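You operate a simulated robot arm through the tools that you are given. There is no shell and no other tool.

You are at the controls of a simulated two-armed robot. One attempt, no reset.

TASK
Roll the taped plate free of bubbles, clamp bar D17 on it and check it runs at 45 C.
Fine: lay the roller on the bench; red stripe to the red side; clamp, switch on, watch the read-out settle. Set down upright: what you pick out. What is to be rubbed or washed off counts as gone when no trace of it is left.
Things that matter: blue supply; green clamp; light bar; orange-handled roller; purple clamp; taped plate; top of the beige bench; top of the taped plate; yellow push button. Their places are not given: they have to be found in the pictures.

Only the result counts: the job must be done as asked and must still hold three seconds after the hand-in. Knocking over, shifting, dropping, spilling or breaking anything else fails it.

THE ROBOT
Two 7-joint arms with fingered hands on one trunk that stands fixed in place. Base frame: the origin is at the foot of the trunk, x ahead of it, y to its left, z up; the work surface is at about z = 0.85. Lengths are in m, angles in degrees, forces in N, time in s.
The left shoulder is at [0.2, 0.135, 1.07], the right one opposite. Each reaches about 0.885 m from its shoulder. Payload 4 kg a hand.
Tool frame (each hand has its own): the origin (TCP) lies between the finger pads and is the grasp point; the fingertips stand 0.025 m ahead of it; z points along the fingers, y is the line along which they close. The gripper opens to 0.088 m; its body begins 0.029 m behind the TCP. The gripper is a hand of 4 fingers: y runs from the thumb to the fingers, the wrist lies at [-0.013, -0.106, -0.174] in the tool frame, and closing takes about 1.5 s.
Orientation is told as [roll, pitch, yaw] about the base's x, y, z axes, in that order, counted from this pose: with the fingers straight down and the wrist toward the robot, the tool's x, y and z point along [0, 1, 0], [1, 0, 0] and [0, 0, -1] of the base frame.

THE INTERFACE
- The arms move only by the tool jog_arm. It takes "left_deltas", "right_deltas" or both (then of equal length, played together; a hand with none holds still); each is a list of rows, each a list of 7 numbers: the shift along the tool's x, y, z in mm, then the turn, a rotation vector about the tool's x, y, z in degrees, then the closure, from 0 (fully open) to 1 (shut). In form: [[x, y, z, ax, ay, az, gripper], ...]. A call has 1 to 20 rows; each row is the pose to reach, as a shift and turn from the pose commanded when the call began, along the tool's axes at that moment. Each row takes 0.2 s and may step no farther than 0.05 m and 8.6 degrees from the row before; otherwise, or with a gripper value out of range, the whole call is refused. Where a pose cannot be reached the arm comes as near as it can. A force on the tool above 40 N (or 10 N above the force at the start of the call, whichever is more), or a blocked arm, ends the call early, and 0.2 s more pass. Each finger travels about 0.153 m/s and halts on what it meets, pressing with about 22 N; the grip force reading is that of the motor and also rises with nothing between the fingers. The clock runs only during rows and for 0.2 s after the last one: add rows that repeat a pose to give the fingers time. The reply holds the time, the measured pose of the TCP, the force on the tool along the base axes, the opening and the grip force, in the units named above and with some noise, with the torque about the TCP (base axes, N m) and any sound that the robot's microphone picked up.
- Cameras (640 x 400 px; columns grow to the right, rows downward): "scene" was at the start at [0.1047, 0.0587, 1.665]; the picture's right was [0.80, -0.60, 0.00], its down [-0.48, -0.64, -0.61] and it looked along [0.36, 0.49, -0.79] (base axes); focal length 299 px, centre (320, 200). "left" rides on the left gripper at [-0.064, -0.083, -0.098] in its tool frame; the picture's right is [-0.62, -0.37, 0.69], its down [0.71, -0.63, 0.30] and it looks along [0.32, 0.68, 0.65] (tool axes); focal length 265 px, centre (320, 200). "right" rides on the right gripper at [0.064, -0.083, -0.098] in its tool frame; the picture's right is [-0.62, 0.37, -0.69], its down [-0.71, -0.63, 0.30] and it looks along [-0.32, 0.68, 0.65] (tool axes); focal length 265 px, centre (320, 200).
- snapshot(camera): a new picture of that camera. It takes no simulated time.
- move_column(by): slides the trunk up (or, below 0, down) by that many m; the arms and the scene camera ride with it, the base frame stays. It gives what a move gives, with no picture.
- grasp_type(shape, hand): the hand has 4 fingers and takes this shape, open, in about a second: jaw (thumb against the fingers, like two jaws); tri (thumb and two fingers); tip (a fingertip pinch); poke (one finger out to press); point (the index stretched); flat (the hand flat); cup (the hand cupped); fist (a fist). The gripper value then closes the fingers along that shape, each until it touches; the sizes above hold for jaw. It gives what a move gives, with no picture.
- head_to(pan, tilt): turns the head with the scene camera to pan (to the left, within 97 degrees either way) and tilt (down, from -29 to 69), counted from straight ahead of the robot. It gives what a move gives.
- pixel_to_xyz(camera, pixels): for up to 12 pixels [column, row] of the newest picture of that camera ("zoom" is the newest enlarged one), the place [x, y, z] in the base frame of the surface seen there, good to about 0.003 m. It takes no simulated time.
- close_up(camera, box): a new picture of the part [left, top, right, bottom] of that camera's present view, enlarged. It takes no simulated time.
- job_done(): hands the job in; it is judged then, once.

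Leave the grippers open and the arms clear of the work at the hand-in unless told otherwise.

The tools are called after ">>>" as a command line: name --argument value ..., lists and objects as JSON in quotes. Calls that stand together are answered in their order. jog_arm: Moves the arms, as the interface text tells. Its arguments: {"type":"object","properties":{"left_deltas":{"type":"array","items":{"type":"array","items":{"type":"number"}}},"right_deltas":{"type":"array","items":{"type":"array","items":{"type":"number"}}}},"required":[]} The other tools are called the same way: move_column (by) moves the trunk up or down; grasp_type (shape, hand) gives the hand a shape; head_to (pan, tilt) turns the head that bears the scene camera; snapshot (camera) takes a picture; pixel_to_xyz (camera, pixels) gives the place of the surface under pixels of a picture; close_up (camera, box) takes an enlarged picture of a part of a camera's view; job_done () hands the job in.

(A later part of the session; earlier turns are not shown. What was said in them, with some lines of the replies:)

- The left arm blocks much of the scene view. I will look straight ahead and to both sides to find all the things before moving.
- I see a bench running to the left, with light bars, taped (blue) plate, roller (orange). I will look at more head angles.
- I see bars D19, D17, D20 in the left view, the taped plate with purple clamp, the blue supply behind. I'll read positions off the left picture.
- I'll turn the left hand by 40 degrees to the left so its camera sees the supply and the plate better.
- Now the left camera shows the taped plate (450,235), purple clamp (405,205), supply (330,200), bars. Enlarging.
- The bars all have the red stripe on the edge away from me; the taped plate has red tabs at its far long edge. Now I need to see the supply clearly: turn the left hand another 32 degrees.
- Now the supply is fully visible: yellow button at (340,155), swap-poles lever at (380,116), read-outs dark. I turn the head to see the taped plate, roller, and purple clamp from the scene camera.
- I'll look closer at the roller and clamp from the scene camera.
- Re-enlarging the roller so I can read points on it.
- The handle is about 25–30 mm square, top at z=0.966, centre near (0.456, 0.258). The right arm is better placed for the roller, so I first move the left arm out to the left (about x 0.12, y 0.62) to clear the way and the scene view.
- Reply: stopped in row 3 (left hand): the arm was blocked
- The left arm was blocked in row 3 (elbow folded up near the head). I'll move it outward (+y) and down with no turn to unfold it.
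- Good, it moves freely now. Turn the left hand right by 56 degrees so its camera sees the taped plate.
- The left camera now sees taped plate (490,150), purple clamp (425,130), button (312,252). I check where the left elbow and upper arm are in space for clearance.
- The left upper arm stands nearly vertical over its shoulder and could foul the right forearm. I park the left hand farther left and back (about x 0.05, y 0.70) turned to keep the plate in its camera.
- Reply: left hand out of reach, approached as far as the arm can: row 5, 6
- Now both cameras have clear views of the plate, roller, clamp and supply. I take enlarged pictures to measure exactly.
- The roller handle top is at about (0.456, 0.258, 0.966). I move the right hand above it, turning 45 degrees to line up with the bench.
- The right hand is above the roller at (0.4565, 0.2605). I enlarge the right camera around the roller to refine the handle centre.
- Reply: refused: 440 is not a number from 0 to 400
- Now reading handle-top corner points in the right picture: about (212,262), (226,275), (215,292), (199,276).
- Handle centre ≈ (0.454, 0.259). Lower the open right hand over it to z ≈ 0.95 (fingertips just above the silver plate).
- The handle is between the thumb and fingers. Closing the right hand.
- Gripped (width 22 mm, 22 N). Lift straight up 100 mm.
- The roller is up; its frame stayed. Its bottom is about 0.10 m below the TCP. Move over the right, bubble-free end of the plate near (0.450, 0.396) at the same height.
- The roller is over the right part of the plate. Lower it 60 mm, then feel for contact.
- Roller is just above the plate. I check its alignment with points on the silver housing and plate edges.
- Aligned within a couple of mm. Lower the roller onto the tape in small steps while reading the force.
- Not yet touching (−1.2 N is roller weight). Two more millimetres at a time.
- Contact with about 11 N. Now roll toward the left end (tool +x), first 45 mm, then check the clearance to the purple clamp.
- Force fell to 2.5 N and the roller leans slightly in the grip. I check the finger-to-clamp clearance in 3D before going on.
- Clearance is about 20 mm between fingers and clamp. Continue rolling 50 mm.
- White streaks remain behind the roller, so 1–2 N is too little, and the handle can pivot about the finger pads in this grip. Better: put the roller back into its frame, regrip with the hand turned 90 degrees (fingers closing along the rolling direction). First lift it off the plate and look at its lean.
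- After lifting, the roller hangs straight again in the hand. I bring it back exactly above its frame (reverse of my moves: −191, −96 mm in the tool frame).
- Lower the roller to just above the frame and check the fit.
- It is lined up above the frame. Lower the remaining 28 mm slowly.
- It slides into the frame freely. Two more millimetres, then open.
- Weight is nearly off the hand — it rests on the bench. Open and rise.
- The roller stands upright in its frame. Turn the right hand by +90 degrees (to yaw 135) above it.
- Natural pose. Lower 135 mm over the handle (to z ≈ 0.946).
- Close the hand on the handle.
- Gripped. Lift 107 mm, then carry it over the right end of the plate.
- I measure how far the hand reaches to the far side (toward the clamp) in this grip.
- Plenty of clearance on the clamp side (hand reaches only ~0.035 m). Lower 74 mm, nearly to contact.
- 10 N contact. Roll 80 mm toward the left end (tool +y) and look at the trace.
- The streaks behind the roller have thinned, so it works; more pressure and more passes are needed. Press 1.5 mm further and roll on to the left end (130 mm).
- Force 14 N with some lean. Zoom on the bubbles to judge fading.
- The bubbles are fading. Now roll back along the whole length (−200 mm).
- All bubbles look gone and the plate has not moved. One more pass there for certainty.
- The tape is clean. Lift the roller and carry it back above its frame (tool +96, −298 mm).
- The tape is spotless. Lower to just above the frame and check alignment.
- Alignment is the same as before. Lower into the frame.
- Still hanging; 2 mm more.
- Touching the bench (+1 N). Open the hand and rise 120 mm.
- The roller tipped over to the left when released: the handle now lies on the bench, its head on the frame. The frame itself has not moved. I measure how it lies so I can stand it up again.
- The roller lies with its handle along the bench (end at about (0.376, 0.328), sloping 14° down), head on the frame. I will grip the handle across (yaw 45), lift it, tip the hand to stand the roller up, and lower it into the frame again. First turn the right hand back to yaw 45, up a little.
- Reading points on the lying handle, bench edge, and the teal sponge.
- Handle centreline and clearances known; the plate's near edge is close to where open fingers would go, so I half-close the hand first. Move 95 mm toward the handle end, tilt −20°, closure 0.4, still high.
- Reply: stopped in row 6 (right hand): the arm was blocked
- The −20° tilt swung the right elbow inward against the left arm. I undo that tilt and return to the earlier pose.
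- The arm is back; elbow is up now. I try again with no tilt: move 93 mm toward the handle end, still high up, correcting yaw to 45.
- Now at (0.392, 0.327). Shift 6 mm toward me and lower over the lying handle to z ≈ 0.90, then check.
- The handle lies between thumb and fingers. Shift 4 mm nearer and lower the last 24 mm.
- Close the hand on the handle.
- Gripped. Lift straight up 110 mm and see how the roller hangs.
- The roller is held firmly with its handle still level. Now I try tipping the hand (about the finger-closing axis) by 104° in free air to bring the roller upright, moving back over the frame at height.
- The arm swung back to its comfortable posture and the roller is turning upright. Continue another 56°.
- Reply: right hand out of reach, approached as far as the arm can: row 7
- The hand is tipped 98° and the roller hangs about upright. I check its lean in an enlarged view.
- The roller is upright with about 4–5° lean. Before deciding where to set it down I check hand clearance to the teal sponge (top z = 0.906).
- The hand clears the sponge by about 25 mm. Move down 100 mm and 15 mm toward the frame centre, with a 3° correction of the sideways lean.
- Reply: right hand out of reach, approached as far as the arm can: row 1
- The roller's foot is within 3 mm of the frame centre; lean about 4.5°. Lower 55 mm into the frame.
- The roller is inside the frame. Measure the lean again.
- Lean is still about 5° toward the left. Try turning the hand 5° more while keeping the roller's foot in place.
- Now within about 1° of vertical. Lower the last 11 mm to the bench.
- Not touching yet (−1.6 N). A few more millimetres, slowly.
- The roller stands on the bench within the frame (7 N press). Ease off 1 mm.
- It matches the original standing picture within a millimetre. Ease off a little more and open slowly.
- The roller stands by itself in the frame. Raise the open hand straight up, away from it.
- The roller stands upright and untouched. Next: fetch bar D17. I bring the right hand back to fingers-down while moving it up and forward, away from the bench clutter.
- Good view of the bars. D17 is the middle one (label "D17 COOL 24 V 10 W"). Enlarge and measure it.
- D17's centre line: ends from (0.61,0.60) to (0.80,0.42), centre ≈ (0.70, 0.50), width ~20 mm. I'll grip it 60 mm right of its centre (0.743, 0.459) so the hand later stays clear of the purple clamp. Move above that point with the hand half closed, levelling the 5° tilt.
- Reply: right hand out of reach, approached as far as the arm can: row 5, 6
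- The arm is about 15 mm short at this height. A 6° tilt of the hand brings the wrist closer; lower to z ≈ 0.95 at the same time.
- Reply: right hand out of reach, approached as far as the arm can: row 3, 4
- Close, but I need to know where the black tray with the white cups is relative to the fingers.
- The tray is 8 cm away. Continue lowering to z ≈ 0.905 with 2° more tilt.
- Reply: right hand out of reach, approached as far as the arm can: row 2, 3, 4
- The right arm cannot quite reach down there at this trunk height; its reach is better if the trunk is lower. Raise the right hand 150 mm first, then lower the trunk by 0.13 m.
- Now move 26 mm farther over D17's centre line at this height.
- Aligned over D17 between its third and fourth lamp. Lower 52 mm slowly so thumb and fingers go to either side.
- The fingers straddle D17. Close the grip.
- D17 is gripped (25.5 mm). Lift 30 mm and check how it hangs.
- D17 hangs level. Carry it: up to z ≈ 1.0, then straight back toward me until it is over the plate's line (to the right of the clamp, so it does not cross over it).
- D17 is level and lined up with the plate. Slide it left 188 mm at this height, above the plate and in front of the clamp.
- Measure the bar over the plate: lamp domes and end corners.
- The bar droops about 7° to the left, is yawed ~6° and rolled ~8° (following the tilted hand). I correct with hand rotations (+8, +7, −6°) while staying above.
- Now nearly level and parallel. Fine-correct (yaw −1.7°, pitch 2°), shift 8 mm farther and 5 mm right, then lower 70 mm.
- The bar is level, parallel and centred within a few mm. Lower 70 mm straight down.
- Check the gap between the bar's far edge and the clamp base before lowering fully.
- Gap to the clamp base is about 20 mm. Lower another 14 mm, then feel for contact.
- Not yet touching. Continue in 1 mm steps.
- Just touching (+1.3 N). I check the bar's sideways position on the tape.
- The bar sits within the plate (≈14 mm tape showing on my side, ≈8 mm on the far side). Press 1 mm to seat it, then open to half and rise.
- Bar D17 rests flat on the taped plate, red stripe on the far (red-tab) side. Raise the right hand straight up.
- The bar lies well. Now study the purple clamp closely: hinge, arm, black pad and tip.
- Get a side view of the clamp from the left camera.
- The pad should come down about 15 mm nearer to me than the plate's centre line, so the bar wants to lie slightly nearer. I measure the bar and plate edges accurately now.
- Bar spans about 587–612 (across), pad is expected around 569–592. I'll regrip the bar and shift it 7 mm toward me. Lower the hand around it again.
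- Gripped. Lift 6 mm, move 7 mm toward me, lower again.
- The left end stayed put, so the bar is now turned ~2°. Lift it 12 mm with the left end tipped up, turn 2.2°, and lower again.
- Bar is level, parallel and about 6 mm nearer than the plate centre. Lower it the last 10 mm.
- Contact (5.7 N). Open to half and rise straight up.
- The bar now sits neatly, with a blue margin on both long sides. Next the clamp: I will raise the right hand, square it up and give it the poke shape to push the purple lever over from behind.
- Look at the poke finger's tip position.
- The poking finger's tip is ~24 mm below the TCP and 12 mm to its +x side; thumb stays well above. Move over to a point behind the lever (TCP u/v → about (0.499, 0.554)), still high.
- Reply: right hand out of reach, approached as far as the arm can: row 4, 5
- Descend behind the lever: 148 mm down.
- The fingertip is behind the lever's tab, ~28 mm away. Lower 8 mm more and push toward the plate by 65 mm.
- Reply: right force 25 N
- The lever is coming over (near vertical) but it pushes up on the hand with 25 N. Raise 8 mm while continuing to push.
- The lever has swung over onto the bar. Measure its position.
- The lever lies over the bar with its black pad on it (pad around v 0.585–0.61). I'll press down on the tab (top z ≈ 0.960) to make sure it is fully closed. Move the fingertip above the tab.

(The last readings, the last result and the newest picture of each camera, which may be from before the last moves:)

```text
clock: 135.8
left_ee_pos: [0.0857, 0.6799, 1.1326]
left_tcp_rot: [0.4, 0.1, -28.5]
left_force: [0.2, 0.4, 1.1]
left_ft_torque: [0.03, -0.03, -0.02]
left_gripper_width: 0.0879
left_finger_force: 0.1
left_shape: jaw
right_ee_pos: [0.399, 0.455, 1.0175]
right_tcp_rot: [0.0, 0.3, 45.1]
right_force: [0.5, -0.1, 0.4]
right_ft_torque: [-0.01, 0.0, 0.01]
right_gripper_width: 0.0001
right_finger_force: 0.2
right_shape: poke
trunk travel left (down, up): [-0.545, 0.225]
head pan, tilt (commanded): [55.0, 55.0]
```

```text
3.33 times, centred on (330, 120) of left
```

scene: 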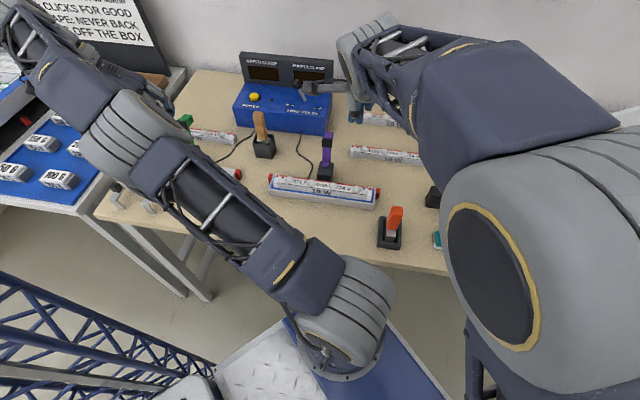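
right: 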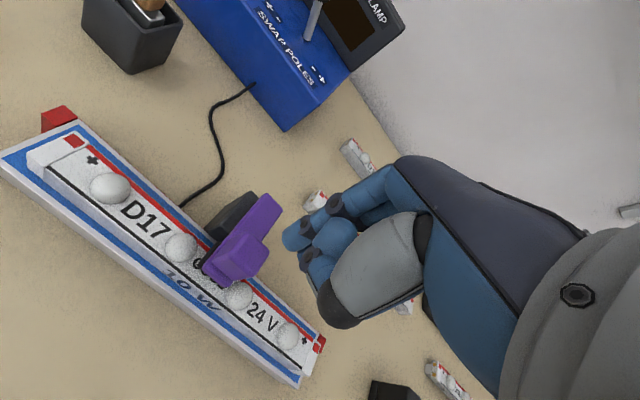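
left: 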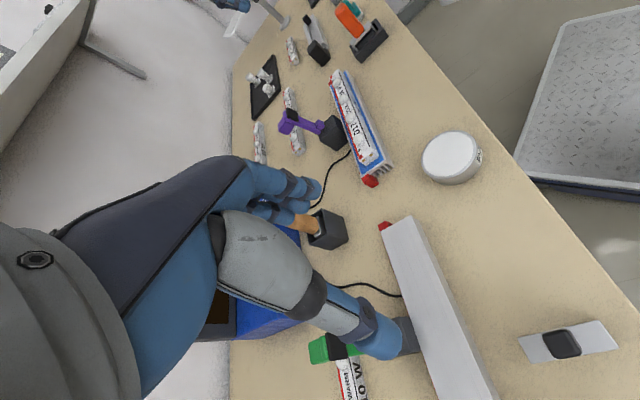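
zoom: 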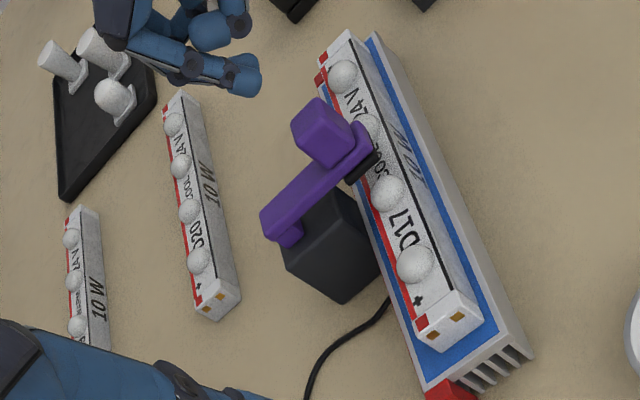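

Lower the fingertip onto the tab: 28 mm, then by small steps.

>>> jog_arm --right_deltas '[[0, 0, 14, 0, 0, 0, 0], [0, 0, 28, 0, 0, 0, 0], [0, 0, 30, 0, 0, 0, 0], [0, 0, 32, 0, 0, 0, 0], [0, 0, 32, 0, 0, 0, 0]]'

```text
clock: 136.9
left_ee_pos: [0.0865, 0.6791, 1.1317]
left_tcp_rot: [0.3, 0.1, -28.5]
left_force: [-0.6, -0.3, 0.0]
left_ft_torque: [0.01, 0.01, 0.0]
left_gripper_width: 0.0879
left_finger_force: 0.1
left_shape: jaw
right_ee_pos: [0.3999, 0.454, 0.9857]
right_tcp_rot: [0.0, 0.1, 45.2]
right_force: [0.6, -0.8, 1.0]
right_ft_torque: [0.0, 0.0, -0.01]
right_gripper_width: 0.0
right_finger_force: 0.1
right_shape: poke
trunk travel left (down, up): [-0.545, 0.225]
head pan, tilt (commanded): [55.0, 55.0]
```

>>> jog_arm --right_deltas '[[0, 0, 2, 0, 0, 0, 0], [0, 0, 4, 0, 0, 0, 0], [0, 0, 5, 0, 0, 0, 0], [0, 0, 5, 0, 0, 0, 0]]'

>>> close_up --camera "left" --box '[280, 60, 400, 160]'

>>> snapshot --camera "right"

```text
clock: 137.9
left_ee_pos: [0.0865, 0.6797, 1.1333]
left_tcp_rot: [0.4, 0.1, -28.5]
left_force: [0.8, -0.3, -0.5]
left_ft_torque: [-0.02, 0.0, 0.03]
left_gripper_width: 0.0879
left_finger_force: 0.1
left_shape: jaw
right_ee_pos: [0.3989, 0.4572, 0.9827]
right_tcp_rot: [0.1, -0.3, 45.1]
right_force: [2.3, 3.5, 34.3]
right_ft_torque: [0.24, 0.03, 0.02]
right_gripper_width: 0.0002
right_finger_force: 0.1
right_shape: poke
trunk travel left (down, up): [-0.545, 0.225]
head pan, tilt (commanded): [55.0, 55.0]
```

```text
4.00 times, centred on (340, 110) of left
```

zoom: 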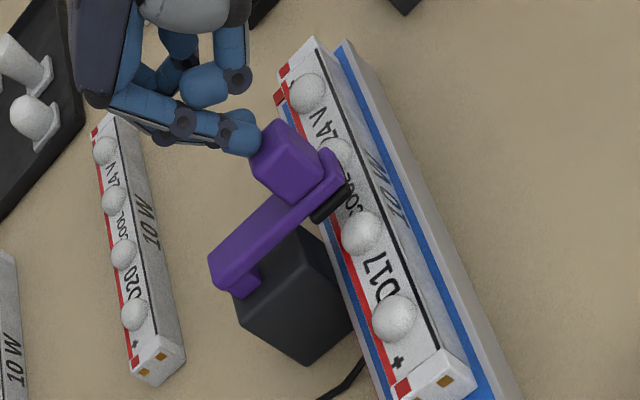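

```text
taken
```

right: 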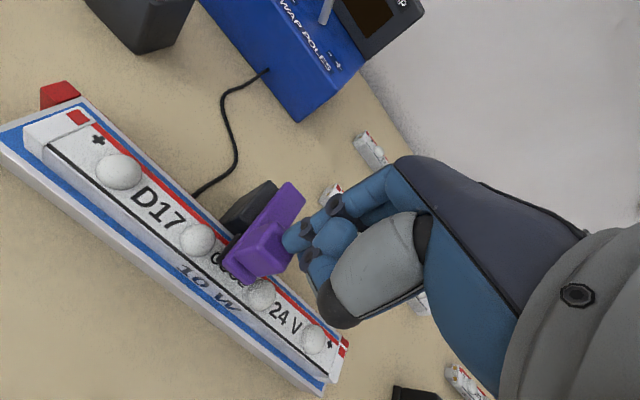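

Pressed with 34 N; the lever does not move further, it is fully down on the bar. Lift the finger off and check that it stays.

>>> jog_arm --right_deltas '[[0, 0, -10, 0, 0, 0, 0], [0, 0, -40, 0, 0, 0, 0], [0, 0, -80, 0, 0, 0, 0], [0, 0, -120, 0, 0, 0, 0]]'

>>> snapshot --camera "right"

>>> close_up --camera "left" --box '[280, 60, 400, 180]'

>>> snapshot --camera "scene"

```text
clock: 138.9
left_ee_pos: [0.0865, 0.6803, 1.133]
left_tcp_rot: [0.4, 0.0, -28.6]
left_force: [-0.2, 0.5, -0.6]
left_ft_torque: [-0.02, 0.0, 0.03]
left_gripper_width: 0.0878
left_finger_force: 0.1
left_shape: jaw
right_ee_pos: [0.3989, 0.4557, 1.0994]
right_tcp_rot: [-0.1, 0.3, 45.2]
right_force: [-0.2, 0.3, -0.3]
right_ft_torque: [0.02, 0.0, -0.01]
right_gripper_width: 0.0
right_finger_force: 0.1
right_shape: poke
trunk travel left (down, up): [-0.545, 0.225]
head pan, tilt (commanded): [55.0, 55.0]
```

```text
taken
```

right: 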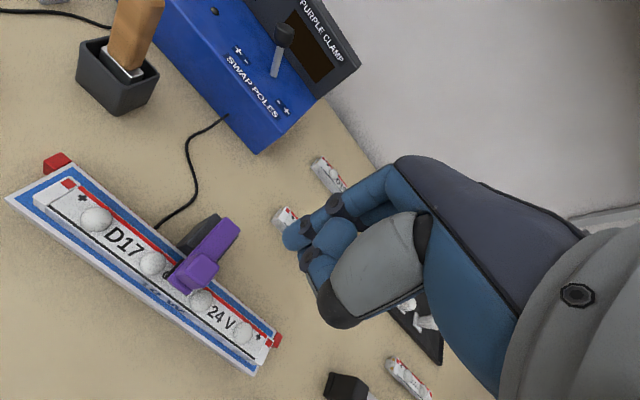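

```text
3.33 times, centred on (340, 120) of left
```

zoom: 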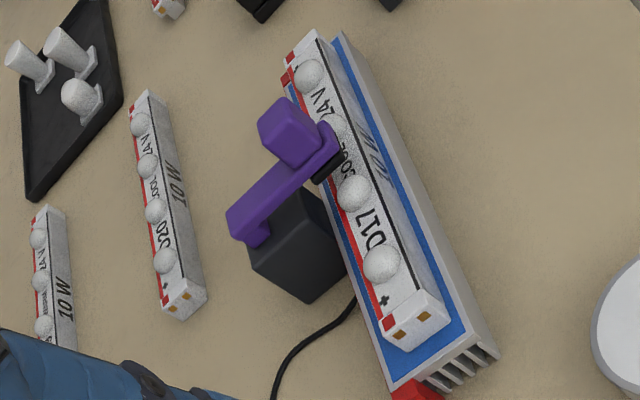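

```text
taken
```

scene: 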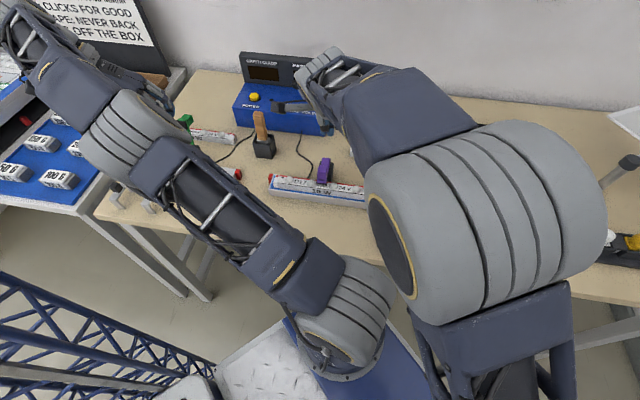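

The clamp stays closed on the bar. Now withdraw the right arm to the right, out of the way, turning it back to straight.

>>> jog_arm --right_deltas '[[-15, -3, -20, 0, 0, 0, 0], [-55, -12, -40, 0, 0, 4, 0], [-97, -21, -50, 0, 0, 9, 0], [-140, -30, -50, 0, 0, 14, 0], [-183, -38, -50, 0, 0, 19, 0], [-226, -47, -50, 0, 0, 24, 0], [-270, -56, -50, 0, 0, 29, 0], [-313, -65, -50, 0, 0, 34, 0], [-356, -74, -50, 0, 0, 39, 0], [-395, -82, -50, 0, 0, 45, 0]]'

>>> grasp_type --hand "right" --shape "jaw"

>>> snapshot --camera "scene"

```text
clock: 141.2
left_ee_pos: [0.0858, 0.6796, 1.1325]
left_tcp_rot: [0.4, 0.1, -28.5]
left_force: [0.1, 1.2, -0.5]
left_ft_torque: [-0.02, 0.0, 0.01]
left_gripper_width: 0.0878
left_finger_force: 0.1
left_shape: jaw
right_ee_pos: [0.623, 0.1191, 1.1521]
right_tcp_rot: [-0.2, 0.2, 0.1]
right_force: [0.3, -0.5, -1.4]
right_ft_torque: [-0.02, -0.01, 0.0]
right_gripper_width: 0.0
right_finger_force: 0.0
right_shape: poke
trunk travel left (down, up): [-0.545, 0.225]
head pan, tilt (commanded): [55.0, 55.0]
```

```text
clock: 142.1
left_ee_pos: [0.0866, 0.6811, 1.133]
left_tcp_rot: [0.4, 0.1, -28.5]
left_force: [-0.1, 0.4, -0.2]
left_ft_torque: [-0.03, 0.01, -0.01]
left_gripper_width: 0.0878
left_finger_force: 0.0
left_shape: jaw
right_ee_pos: [0.6229, 0.1204, 1.1516]
right_tcp_rot: [-0.1, 0.1, 0.2]
right_force: [0.8, 0.0, -0.2]
right_ft_torque: [0.0, 0.02, -0.02]
right_gripper_width: 0.0878
right_finger_force: 0.0
right_shape: jaw
trunk travel left (down, up): [-0.545, 0.225]
head pan, tilt (commanded): [55.0, 55.0]
```

```text
taken
```

scene: 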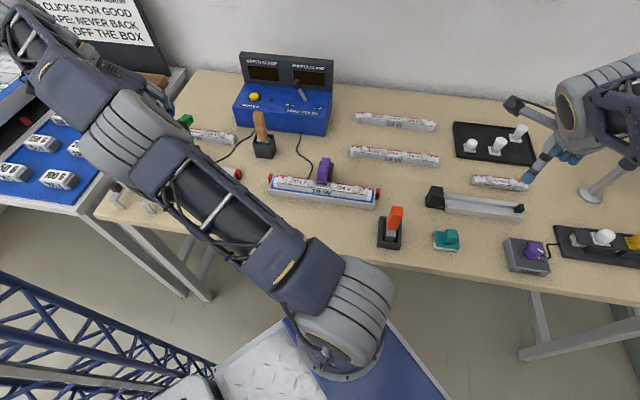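

The scene is clear. Enlarge the plate/clamp and the supply.

>>> close_up --camera "scene" --box '[230, 140, 410, 260]'

>>> close_up --camera "scene" --box '[220, 40, 350, 150]'

>>> pixel_to_xyz --camera "zoom" --pixels '[[168, 213], [168, 225], [160, 215], [178, 216], [225, 225], [375, 170], [410, 215], [130, 230], [300, 255], [200, 165], [365, 165]]'

```text
3.33 times, centred on (320, 200) of scene
```

zoom: 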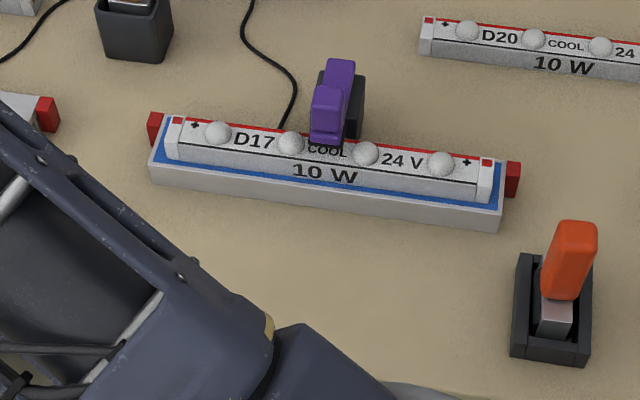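

```text
3.64 times, centred on (285, 95) of scene
```

zoom: 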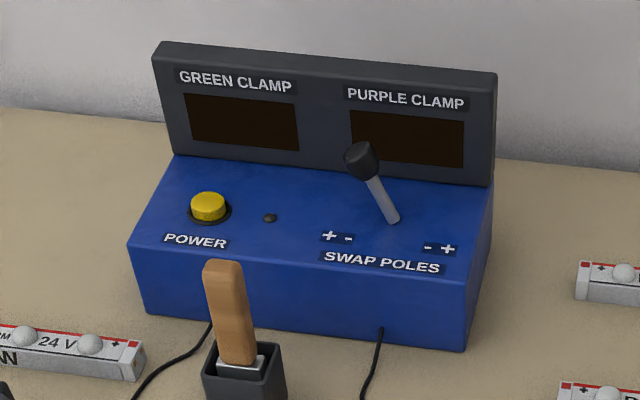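

```text
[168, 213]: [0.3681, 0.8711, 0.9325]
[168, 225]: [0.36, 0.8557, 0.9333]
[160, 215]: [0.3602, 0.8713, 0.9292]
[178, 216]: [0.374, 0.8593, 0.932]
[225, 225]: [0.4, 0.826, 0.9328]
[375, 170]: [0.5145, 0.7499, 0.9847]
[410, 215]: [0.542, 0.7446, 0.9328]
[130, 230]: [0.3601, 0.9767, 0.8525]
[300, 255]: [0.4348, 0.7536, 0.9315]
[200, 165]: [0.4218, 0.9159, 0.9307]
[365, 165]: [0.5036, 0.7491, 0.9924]
```

Check the exact button position and the panel height behind it.

>>> pixel_to_xyz --camera "zoom" --pixels '[[208, 198], [208, 206], [198, 204], [219, 205], [160, 48], [330, 62], [494, 76], [175, 155], [490, 185], [225, 265], [230, 300]]'

>>> snapshot --camera "left"

```text
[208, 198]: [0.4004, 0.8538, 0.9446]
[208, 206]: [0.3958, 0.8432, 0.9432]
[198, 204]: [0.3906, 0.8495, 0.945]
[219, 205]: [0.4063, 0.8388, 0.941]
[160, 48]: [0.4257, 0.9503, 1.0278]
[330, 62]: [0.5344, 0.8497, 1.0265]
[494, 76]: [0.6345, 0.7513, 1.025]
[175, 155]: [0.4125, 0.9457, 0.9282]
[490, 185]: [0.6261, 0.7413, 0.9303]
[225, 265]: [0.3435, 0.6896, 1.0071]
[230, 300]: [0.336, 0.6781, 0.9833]
```

```text
taken
```

left: 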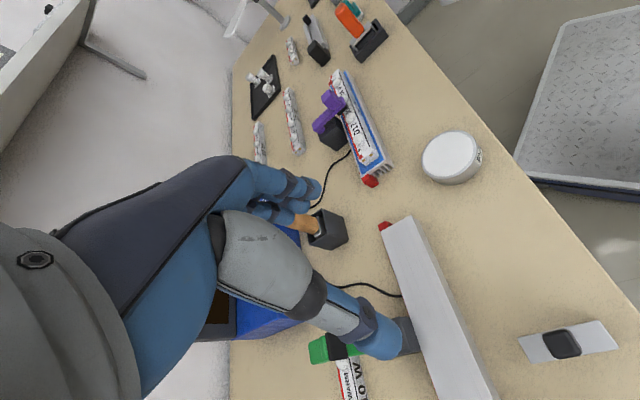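

Button top is at about (0.3975, 0.846, 0.944); panel top at z 1.027. Move the left hand to above the button (z ≈ 1.16), turning it to yaw 60.

>>> jog_arm --left_deltas '[[23, 17, -15, 0, 0, -7.4, 0], [45, 35, -27, 0, 0, -14.8, 0], [68, 52, -27, 0, 0, -22.1, 0], [91, 70, -27, 0, 0, -29.5, 0], [114, 87, -27, 0, 0, -36.9, 0], [136, 104, -27, 0, 0, -44.3, 0], [159, 122, -27, 0, 0, -51.6, 0], [182, 139, -27, 0, 0, -59, 0], [204, 157, -27, 0, 0, -66.4, 0], [227, 174, -27, 0, 0, -73.8, 0], [250, 191, -27, 0, 0, -81.1, 0], [273, 209, -27, 0, 0, -88.5, 0]]'

>>> snapshot --camera "left"

>>> snapshot --camera "scene"

```text
clock: 144.7
left_ee_pos: [0.4004, 0.8202, 1.1614]
left_tcp_rot: [0.1, -0.5, 60.2]
left_force: [-0.1, -0.4, 0.1]
left_ft_torque: [-0.01, 0.0, -0.01]
left_gripper_width: 0.088
left_finger_force: 0.0
left_shape: jaw
right_ee_pos: [0.6213, 0.1184, 1.1519]
right_tcp_rot: [-0.2, 0.1, 0.1]
right_force: [-0.2, 0.2, 0.3]
right_ft_torque: [-0.01, -0.03, -0.01]
right_gripper_width: 0.0879
right_finger_force: 0.1
right_shape: jaw
trunk travel left (down, up): [-0.545, 0.225]
head pan, tilt (commanded): [55.0, 55.0]
```

```text
taken
```

left: 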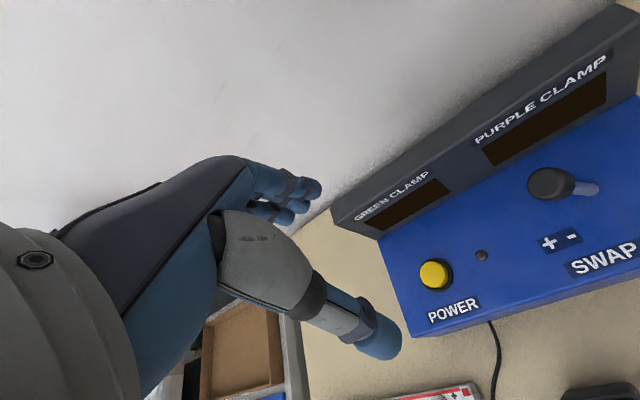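

```text
taken
```

scene: 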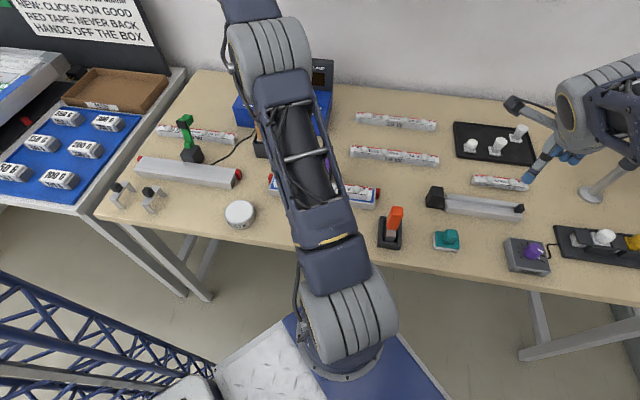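

Good. Now give the left hand the poke shape and look at the fingertip.

>>> grasp_type --hand "left" --shape "poke"

>>> snapshot --camera "left"

>>> close_up --camera "left" --box '[220, 140, 480, 360]'

>>> pixel_to_xyz --camera "left" --pixels '[[435, 272], [431, 278], [438, 265], [345, 240], [340, 235], [350, 230], [335, 245], [320, 240], [330, 230]]'

```text
clock: 145.6
left_ee_pos: [0.4013, 0.819, 1.1616]
left_tcp_rot: [0.1, -0.4, 60.0]
left_force: [-0.1, -0.5, -0.4]
left_ft_torque: [-0.01, 0.02, 0.02]
left_gripper_width: 0.0
left_finger_force: 0.1
left_shape: poke
right_ee_pos: [0.6225, 0.1204, 1.1532]
right_tcp_rot: [-0.2, 0.3, 0.2]
right_force: [0.5, 0.3, 0.5]
right_ft_torque: [0.03, 0.02, -0.05]
right_gripper_width: 0.088
right_finger_force: 0.1
right_shape: jaw
trunk travel left (down, up): [-0.545, 0.225]
head pan, tilt (commanded): [55.0, 55.0]
```

```text
taken
```

left: 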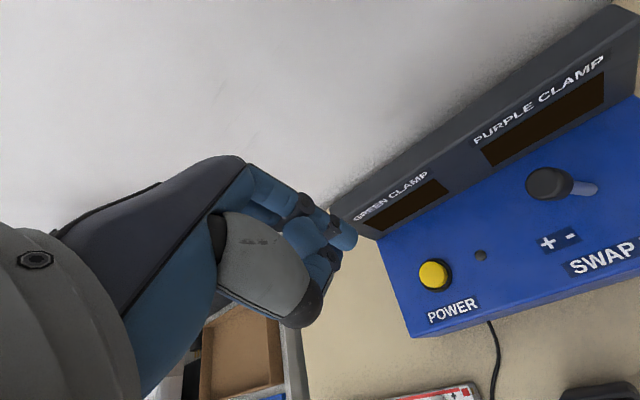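

```text
1.82 times, centred on (350, 250) of left
```

zoom: 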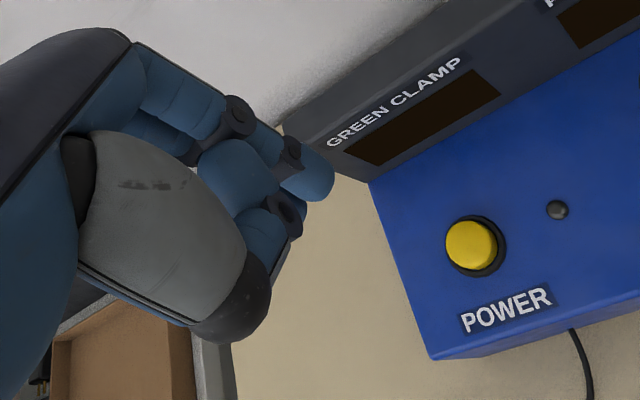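

```text
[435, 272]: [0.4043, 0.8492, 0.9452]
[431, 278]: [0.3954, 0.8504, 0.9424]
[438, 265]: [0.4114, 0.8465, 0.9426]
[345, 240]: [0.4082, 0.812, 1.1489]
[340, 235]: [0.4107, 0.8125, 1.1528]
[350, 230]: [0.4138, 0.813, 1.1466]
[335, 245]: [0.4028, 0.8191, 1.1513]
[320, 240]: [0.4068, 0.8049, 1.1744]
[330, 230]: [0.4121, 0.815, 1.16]
```

Fingertip of the left poke is at about TCP + (0.009, −0.009, −0.024). Shift so that it is above the button and lower to ~12 mm above it.

>>> jog_arm --left_deltas '[[13, 14, 30, 0, 0, 0, 0], [27, 28, 70, 0, 0, 0, 0], [27, 28, 110, 0, 0, 0, 0], [27, 28, 145, 0, 0, 0, 0], [27, 28, 180, 0, 0, 0, 0], [27, 28, 180, 0, 0, 0, 0]]'

>>> snapshot --camera "left"

>>> close_up --camera "left" --box '[260, 150, 440, 330]'

```text
clock: 146.9
left_ee_pos: [0.3917, 0.8582, 0.9802]
left_tcp_rot: [0.1, -0.4, 60.0]
left_force: [-0.5, 0.9, 0.3]
left_ft_torque: [-0.01, 0.0, -0.01]
left_gripper_width: 0.0
left_finger_force: 0.1
left_shape: poke
right_ee_pos: [0.6229, 0.1197, 1.1498]
right_tcp_rot: [-0.2, 0.2, 0.1]
right_force: [0.2, -0.6, 0.1]
right_ft_torque: [0.03, 0.01, 0.05]
right_gripper_width: 0.0878
right_finger_force: 0.0
right_shape: jaw
trunk travel left (down, up): [-0.545, 0.225]
head pan, tilt (commanded): [55.0, 55.0]
```

```text
taken
```

left: 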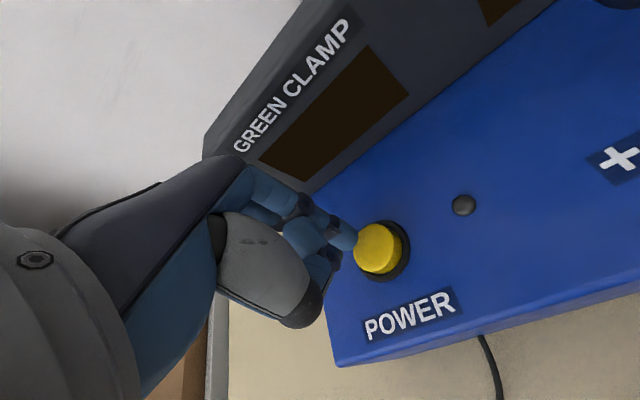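

```text
2.22 times, centred on (350, 240) of left
```

zoom: 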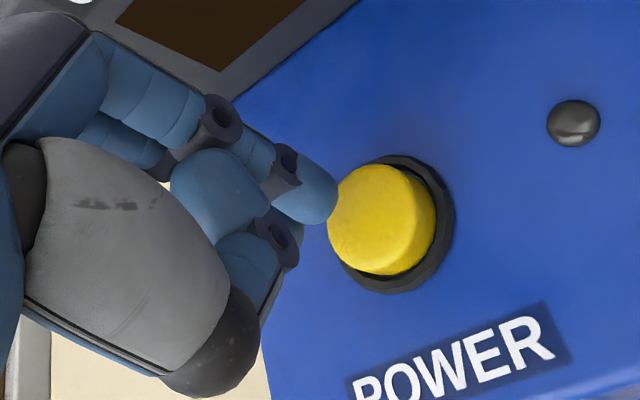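

The fingertip would land ~6 mm off the button's centre; shift −6 mm (tool y), −2 mm (x), then press down gently.

>>> jog_arm --left_deltas '[[-2, -6, 0, 0, 0, 0, 0], [-2, -6, 4, 0, 0, 0, 0], [-2, -6, 8, 0, 0, 0, 0], [-2, -6, 8, 0, 0, 0, 0]]'

>>> close_up --camera "left" --box '[260, 150, 440, 330]'

```text
clock: 147.9
left_ee_pos: [0.39, 0.8523, 0.9726]
left_tcp_rot: [0.1, -0.4, 60.0]
left_force: [0.1, 0.1, 0.2]
left_ft_torque: [0.02, 0.02, 0.01]
left_gripper_width: 0.0003
left_finger_force: 0.1
left_shape: poke
right_ee_pos: [0.6222, 0.1198, 1.1515]
right_tcp_rot: [-0.1, 0.1, 0.1]
right_force: [0.5, 0.0, -0.1]
right_ft_torque: [-0.01, -0.01, 0.03]
right_gripper_width: 0.0879
right_finger_force: 0.1
right_shape: jaw
trunk travel left (down, up): [-0.545, 0.225]
head pan, tilt (commanded): [55.0, 55.0]
```

```text
2.22 times, centred on (350, 240) of left
```

zoom: 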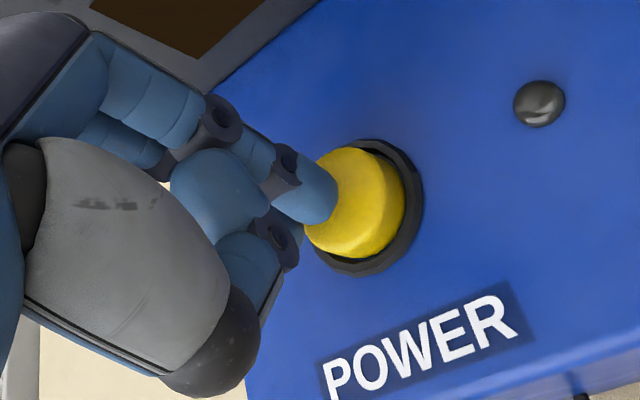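

Fingertip is over the button. Press down 8 mm and hold briefly.

>>> jog_arm --left_deltas '[[0, 0, 3, 0, 0, 0, 0], [0, 0, 5, 0, 0, 0, 0], [0, 0, 7, 0, 0, 0, 0], [0, 0, 8, 0, 0, 0, 0], [0, 0, 8, 0, 0, 0, 0]]'

>>> snapshot --camera "left"

>>> snapshot --camera "right"

```text
clock: 149.2
left_ee_pos: [0.3893, 0.8535, 0.9651]
left_tcp_rot: [0.2, -0.4, 60.0]
left_force: [1.5, 1.2, 1.7]
left_ft_torque: [0.03, -0.01, 0.01]
left_gripper_width: 0.0
left_finger_force: 0.1
left_shape: poke
right_ee_pos: [0.6231, 0.1188, 1.1513]
right_tcp_rot: [-0.3, 0.2, 0.1]
right_force: [-0.3, 0.2, 0.5]
right_ft_torque: [0.0, 0.03, 0.02]
right_gripper_width: 0.088
right_finger_force: 0.0
right_shape: jaw
trunk travel left (down, up): [-0.545, 0.225]
head pan, tilt (commanded): [55.0, 55.0]
heard: click
```

```text
taken
```

left: 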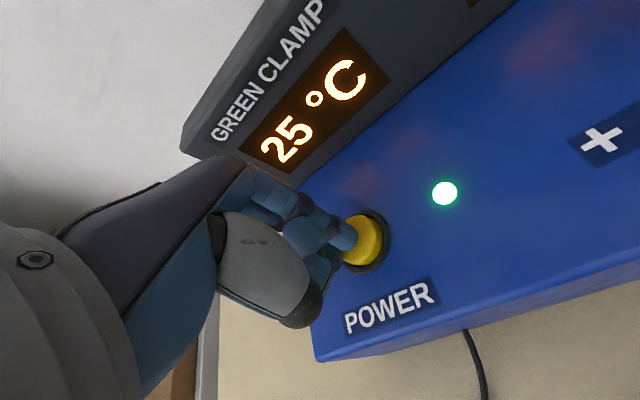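

```text
taken
```

right: 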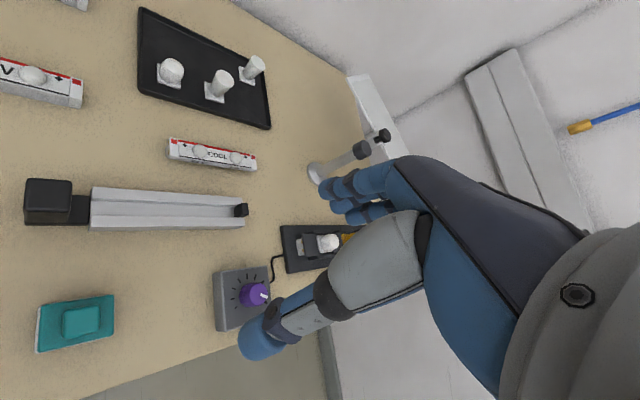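

Heard a click: the green lamp is on and the read-outs are lit (25 °C green clamp). Lift the finger straight off and move the left hand back so I can watch.

>>> jog_arm --left_deltas '[[0, 0, -10, 0, 0, 0, 0], [0, 0, -40, 0, 0, 0, 0], [0, 0, -85, 0, 0, 0, 0], [0, 0, -130, 0, 0, 0, 0], [0, 0, -180, 0, 0, 0, 0]]'

>>> snapshot --camera "left"

>>> snapshot --camera "scene"

```text
clock: 150.3
left_ee_pos: [0.3896, 0.8507, 1.1467]
left_tcp_rot: [0.1, -0.4, 60.1]
left_force: [0.1, 0.2, 0.1]
left_ft_torque: [-0.02, -0.03, -0.01]
left_gripper_width: 0.0
left_finger_force: 0.1
left_shape: poke
right_ee_pos: [0.6224, 0.1195, 1.1522]
right_tcp_rot: [-0.2, 0.1, 0.2]
right_force: [1.1, 0.0, -0.2]
right_ft_torque: [-0.04, -0.02, -0.04]
right_gripper_width: 0.0881
right_finger_force: 0.1
right_shape: jaw
trunk travel left (down, up): [-0.545, 0.225]
head pan, tilt (commanded): [55.0, 55.0]
```

```text
taken
```

left: 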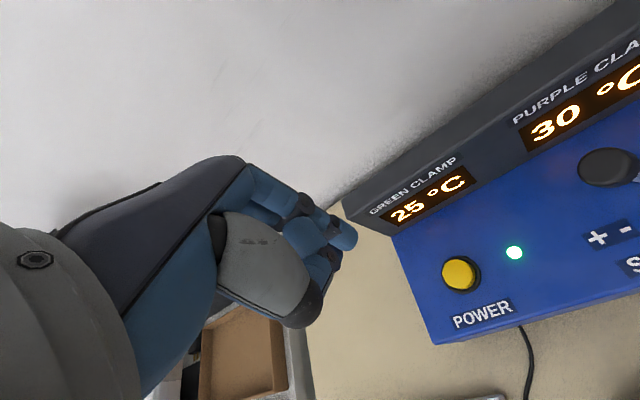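

```text
taken
```

scene: 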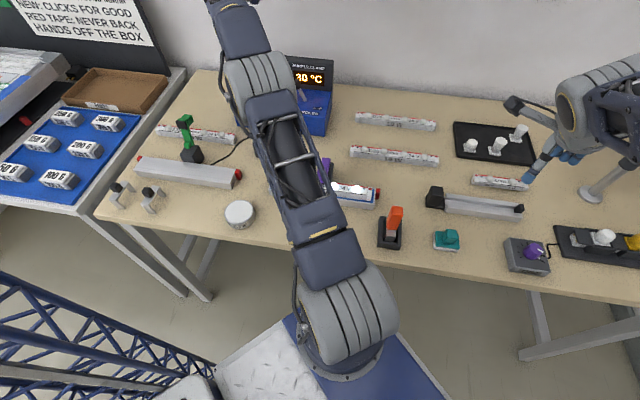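

The purple clamp read-out shows 30 °C and rising; the bar is lit. Move the left arm back to its parked spot on the left and watch the temperature.

>>> jog_arm --left_deltas '[[15, -25, 0, 0, 0, 7.4, 0], [30, -50, 0, 0, 0, 14.8, 0], [44, -75, 0, 0, 0, 22.1, 0], [59, -100, 0, 0, 0, 29.5, 0], [74, -125, 0, 0, 0, 36.9, 0], [89, -150, 0, 0, 0, 44.3, 0], [103, -175, 0, 0, 0, 51.6, 0], [118, -200, 0, 0, 0, 59, 0], [133, -225, 0, 0, 0, 66.4, 0], [148, -250, 0, 0, 0, 73.8, 0], [163, -275, 0, 0, 0, 81, 0], [177, -295, 0, 0, 0, 86, 0]]'

>>> grasp_type --hand "left" --shape "jaw"

>>> snapshot --camera "scene"

>>> close_up --camera "scene" --box '[220, 40, 350, 150]'

>>> close_up --camera "scene" --box '[240, 140, 410, 260]'

```text
clock: 152.9
left_ee_pos: [0.0895, 0.6831, 1.1432]
left_tcp_rot: [0.5, 0.2, -26.2]
left_force: [-0.1, 0.0, 0.5]
left_ft_torque: [0.0, 0.03, -0.01]
left_gripper_width: 0.0001
left_finger_force: 0.1
left_shape: poke
right_ee_pos: [0.6235, 0.1198, 1.152]
right_tcp_rot: [-0.2, 0.2, 0.1]
right_force: [0.0, -1.3, -0.2]
right_ft_torque: [0.01, 0.05, 0.0]
right_gripper_width: 0.0878
right_finger_force: 0.1
right_shape: jaw
trunk travel left (down, up): [-0.545, 0.225]
head pan, tilt (commanded): [55.0, 55.0]
```

```text
clock: 153.8
left_ee_pos: [0.0891, 0.6825, 1.1433]
left_tcp_rot: [0.4, 0.2, -26.0]
left_force: [0.3, 0.7, -0.2]
left_ft_torque: [-0.02, 0.01, 0.05]
left_gripper_width: 0.0879
left_finger_force: 0.1
left_shape: jaw
right_ee_pos: [0.6232, 0.1189, 1.1508]
right_tcp_rot: [-0.2, 0.2, 0.1]
right_force: [-0.1, 0.2, -0.3]
right_ft_torque: [0.01, 0.01, 0.0]
right_gripper_width: 0.0879
right_finger_force: 0.1
right_shape: jaw
trunk travel left (down, up): [-0.545, 0.225]
head pan, tilt (commanded): [55.0, 55.0]
```

```text
taken
```

scene: 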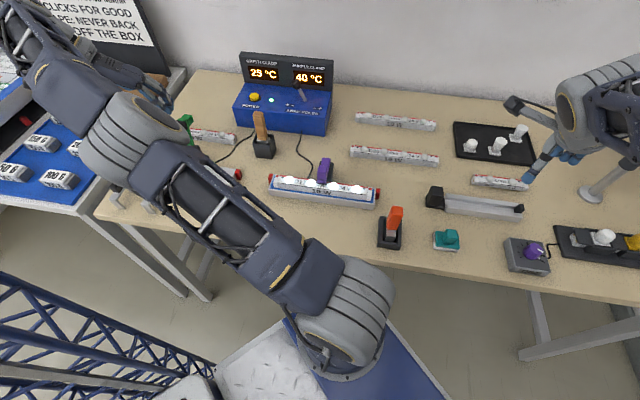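

```text
3.64 times, centred on (285, 95) of scene
```

zoom: 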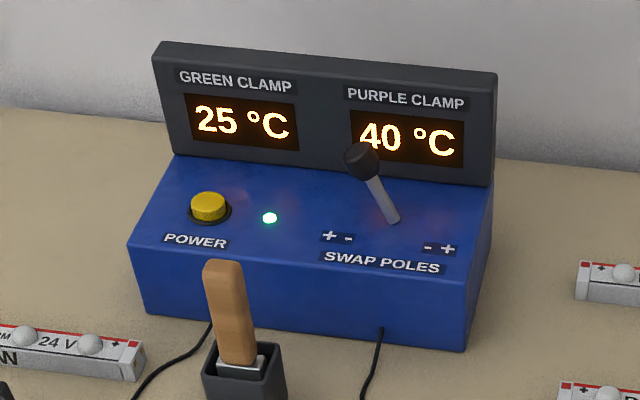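

```text
3.33 times, centred on (325, 200) of scene
```

zoom: 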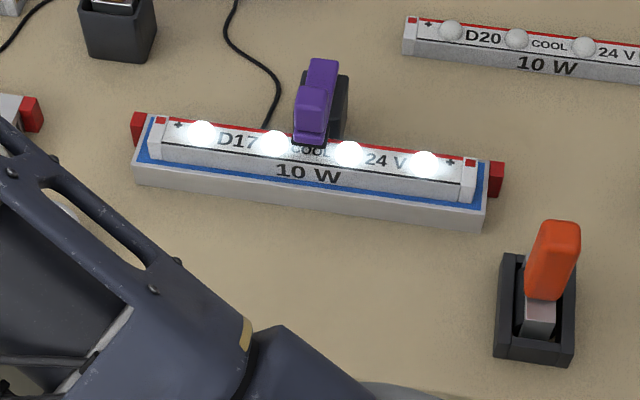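

All four lamps are lit, read-out 40 °C and rising. Wait 4 s (holding still) for it to settle.

>>> jog_arm --right_deltas '[[0, 0, 0, 0, 0, 0, 0], [0, 0, 0, 0, 0, 0, 0], [0, 0, 0, 0, 0, 0, 0], [0, 0, 0, 0, 0, 0, 0], [0, 0, 0, 0, 0, 0, 0], [0, 0, 0, 0, 0, 0, 0], [0, 0, 0, 0, 0, 0, 0], [0, 0, 0, 0, 0, 0, 0], [0, 0, 0, 0, 0, 0, 0], [0, 0, 0, 0, 0, 0, 0], [0, 0, 0, 0, 0, 0, 0], [0, 0, 0, 0, 0, 0, 0], [0, 0, 0, 0, 0, 0, 0], [0, 0, 0, 0, 0, 0, 0], [0, 0, 0, 0, 0, 0, 0], [0, 0, 0, 0, 0, 0, 0], [0, 0, 0, 0, 0, 0, 0], [0, 0, 0, 0, 0, 0, 0], [0, 0, 0, 0, 0, 0, 0], [0, 0, 0, 0, 0, 0, 0]]'

>>> close_up --camera "scene" --box '[220, 40, 350, 150]'

```text
clock: 158.1
left_ee_pos: [0.0895, 0.6823, 1.1439]
left_tcp_rot: [0.5, 0.1, -25.9]
left_force: [0.6, -0.2, -0.3]
left_ft_torque: [-0.01, 0.0, 0.02]
left_gripper_width: 0.0877
left_finger_force: 0.1
left_shape: jaw
right_ee_pos: [0.6227, 0.119, 1.1515]
right_tcp_rot: [-0.2, 0.3, 0.1]
right_force: [0.8, 0.6, 0.0]
right_ft_torque: [-0.04, -0.01, -0.02]
right_gripper_width: 0.0879
right_finger_force: 0.1
right_shape: jaw
trunk travel left (down, up): [-0.545, 0.225]
head pan, tilt (commanded): [55.0, 55.0]
```

```text
3.64 times, centred on (285, 95) of scene
```

zoom: 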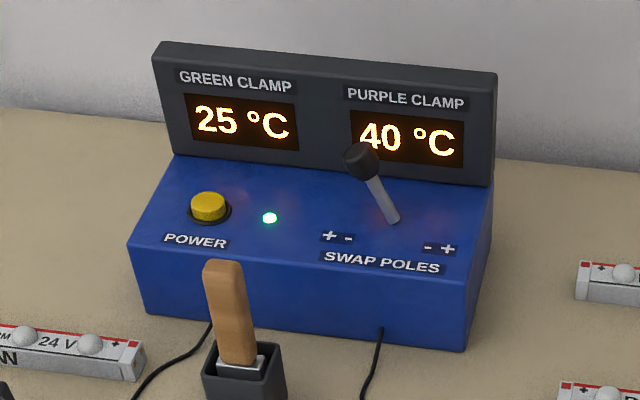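

Zoom right on the purple read-out.

>>> close_up --camera "scene" --box '[280, 55, 330, 95]'

>>> jog_arm --right_deltas '[[0, 0, 0, 0, 0, 0, 0], [0, 0, 0, 0, 0, 0, 0], [0, 0, 0, 0, 0, 0, 0], [0, 0, 0, 0, 0, 0, 0], [0, 0, 0, 0, 0, 0, 0], [0, 0, 0, 0, 0, 0, 0], [0, 0, 0, 0, 0, 0, 0], [0, 0, 0, 0, 0, 0, 0], [0, 0, 0, 0, 0, 0, 0], [0, 0, 0, 0, 0, 0, 0], [0, 0, 0, 0, 0, 0, 0], [0, 0, 0, 0, 0, 0, 0], [0, 0, 0, 0, 0, 0, 0], [0, 0, 0, 0, 0, 0, 0], [0, 0, 0, 0, 0, 0, 0], [0, 0, 0, 0, 0, 0, 0], [0, 0, 0, 0, 0, 0, 0], [0, 0, 0, 0, 0, 0, 0], [0, 0, 0, 0, 0, 0, 0], [0, 0, 0, 0, 0, 0, 0]]'

>>> close_up --camera "scene" --box '[280, 55, 330, 95]'

```text
10.00 times, centred on (305, 75) of scene
```

zoom: 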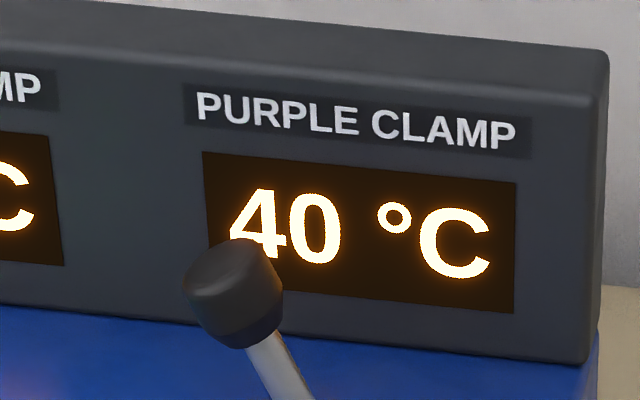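

```text
clock: 162.2
left_ee_pos: [0.0894, 0.6818, 1.1433]
left_tcp_rot: [0.5, 0.1, -25.9]
left_force: [0.8, 0.0, -0.8]
left_ft_torque: [0.03, 0.02, -0.01]
left_gripper_width: 0.0881
left_finger_force: 0.1
left_shape: jaw
right_ee_pos: [0.623, 0.1198, 1.1518]
right_tcp_rot: [-0.2, 0.2, 0.1]
right_force: [0.0, 1.0, 1.1]
right_ft_torque: [-0.01, 0.0, 0.02]
right_gripper_width: 0.088
right_finger_force: 0.0
right_shape: jaw
trunk travel left (down, up): [-0.545, 0.225]
head pan, tilt (commanded): [55.0, 55.0]
```

```text
10.00 times, centred on (305, 75) of scene
```

zoom: 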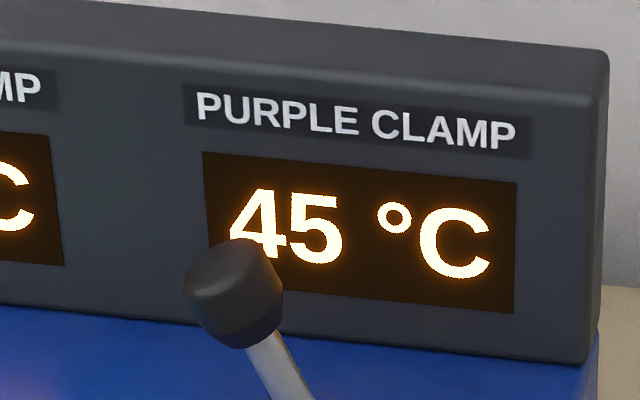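

It now reads 45 °C (it moves in 5° steps). Wait longer to see that it settles there.

>>> jog_arm --right_deltas '[[0, 0, 0, 0, 0, 0, 0], [0, 0, 0, 0, 0, 0, 0], [0, 0, 0, 0, 0, 0, 0], [0, 0, 0, 0, 0, 0, 0], [0, 0, 0, 0, 0, 0, 0], [0, 0, 0, 0, 0, 0, 0], [0, 0, 0, 0, 0, 0, 0], [0, 0, 0, 0, 0, 0, 0], [0, 0, 0, 0, 0, 0, 0], [0, 0, 0, 0, 0, 0, 0], [0, 0, 0, 0, 0, 0, 0], [0, 0, 0, 0, 0, 0, 0], [0, 0, 0, 0, 0, 0, 0], [0, 0, 0, 0, 0, 0, 0], [0, 0, 0, 0, 0, 0, 0], [0, 0, 0, 0, 0, 0, 0], [0, 0, 0, 0, 0, 0, 0], [0, 0, 0, 0, 0, 0, 0], [0, 0, 0, 0, 0, 0, 0], [0, 0, 0, 0, 0, 0, 0]]'

>>> jog_arm --right_deltas '[[0, 0, 0, 0, 0, 0, 0], [0, 0, 0, 0, 0, 0, 0], [0, 0, 0, 0, 0, 0, 0], [0, 0, 0, 0, 0, 0, 0], [0, 0, 0, 0, 0, 0, 0], [0, 0, 0, 0, 0, 0, 0], [0, 0, 0, 0, 0, 0, 0], [0, 0, 0, 0, 0, 0, 0], [0, 0, 0, 0, 0, 0, 0], [0, 0, 0, 0, 0, 0, 0], [0, 0, 0, 0, 0, 0, 0], [0, 0, 0, 0, 0, 0, 0], [0, 0, 0, 0, 0, 0, 0], [0, 0, 0, 0, 0, 0, 0], [0, 0, 0, 0, 0, 0, 0], [0, 0, 0, 0, 0, 0, 0], [0, 0, 0, 0, 0, 0, 0], [0, 0, 0, 0, 0, 0, 0], [0, 0, 0, 0, 0, 0, 0], [0, 0, 0, 0, 0, 0, 0]]'

>>> close_up --camera "scene" --box '[280, 55, 330, 95]'

>>> snapshot --camera "scene"

>>> snapshot --camera "left"

```text
clock: 166.4
left_ee_pos: [0.0891, 0.6829, 1.1427]
left_tcp_rot: [0.5, 0.1, -25.9]
left_force: [-0.5, 0.4, 0.5]
left_ft_torque: [0.02, 0.01, -0.03]
left_gripper_width: 0.088
left_finger_force: 0.0
left_shape: jaw
right_ee_pos: [0.621, 0.1199, 1.1515]
right_tcp_rot: [-0.2, 0.1, 0.2]
right_force: [-0.9, 1.1, 0.6]
right_ft_torque: [0.06, 0.0, 0.02]
right_gripper_width: 0.0877
right_finger_force: 0.1
right_shape: jaw
trunk travel left (down, up): [-0.545, 0.225]
head pan, tilt (commanded): [55.0, 55.0]
```

```text
clock: 170.7
left_ee_pos: [0.0892, 0.6835, 1.143]
left_tcp_rot: [0.6, 0.1, -25.9]
left_force: [0.2, 0.2, 0.2]
left_ft_torque: [0.0, -0.02, 0.01]
left_gripper_width: 0.088
left_finger_force: 0.0
left_shape: jaw
right_ee_pos: [0.6237, 0.1181, 1.1521]
right_tcp_rot: [-0.2, 0.1, 0.1]
right_force: [-0.4, 0.6, 0.2]
right_ft_torque: [0.02, 0.01, 0.0]
right_gripper_width: 0.0879
right_finger_force: 0.1
right_shape: jaw
trunk travel left (down, up): [-0.545, 0.225]
head pan, tilt (commanded): [55.0, 55.0]
```

```text
10.00 times, centred on (305, 75) of scene
```

zoom: 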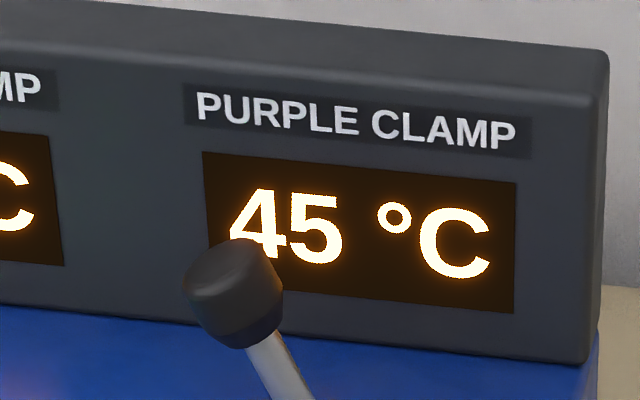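

```text
taken
```

scene: 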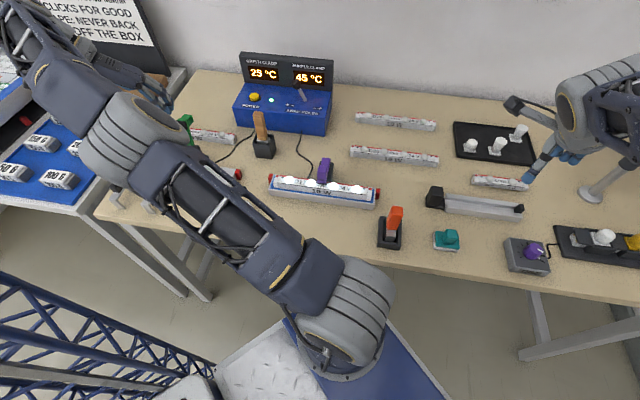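

```text
taken
```

left: 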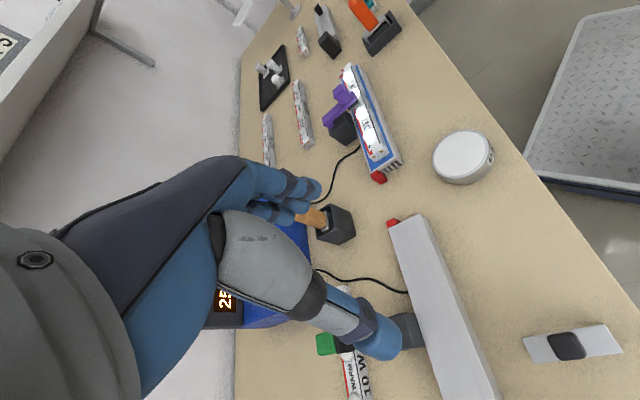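

The purple clamp read-out has stayed at 45 °C for over 8 s, so it has settled. The final check:
- **Tape:** it was clean before the bar went on.
- **Bar D17:** it lies flat with its red stripe to the red side, clamped and lit.
- **Roller:** it stands upright on the bench in its frame.
- **Everything else:** the other bars, the sponge and the tray look untouched.
- **Hands:** both are open and clear.

I am handing in the job.

>>> job_done

```text
The job is handed in.
```

The taped plate is rolled free of bubbles, bar D17 is clamped on it, and the purple clamp read-out has settled at 45 °C. I handed the job in; the judge's verdict was not shown to me.

- **Tape:** no trace of bubbles was left in the enlarged pictures before the bar went on. Light rolling did nothing, so I rolled again with about 10–14 N, several passes along the plate.
- **Bar D17:** it lies flat on the plate with the red stripe to the red side. All four lamps came on when I pressed the power button. The read-out climbed in 5 °C steps and then stayed at 45 °C for more than 8 s.
- **Roller:** it stands upright in its black frame, which is open underneath, so it rests on the bench. It tipped over when I first set it back after rolling. I stood it up again without moving the frame, and it stayed standing for the rest of the run.
- **Trunk:** I lowered it 0.13 m to reach D17 and left it there.

Both hands are open and clear of the work. In the pictures nothing else on the bench looked moved.
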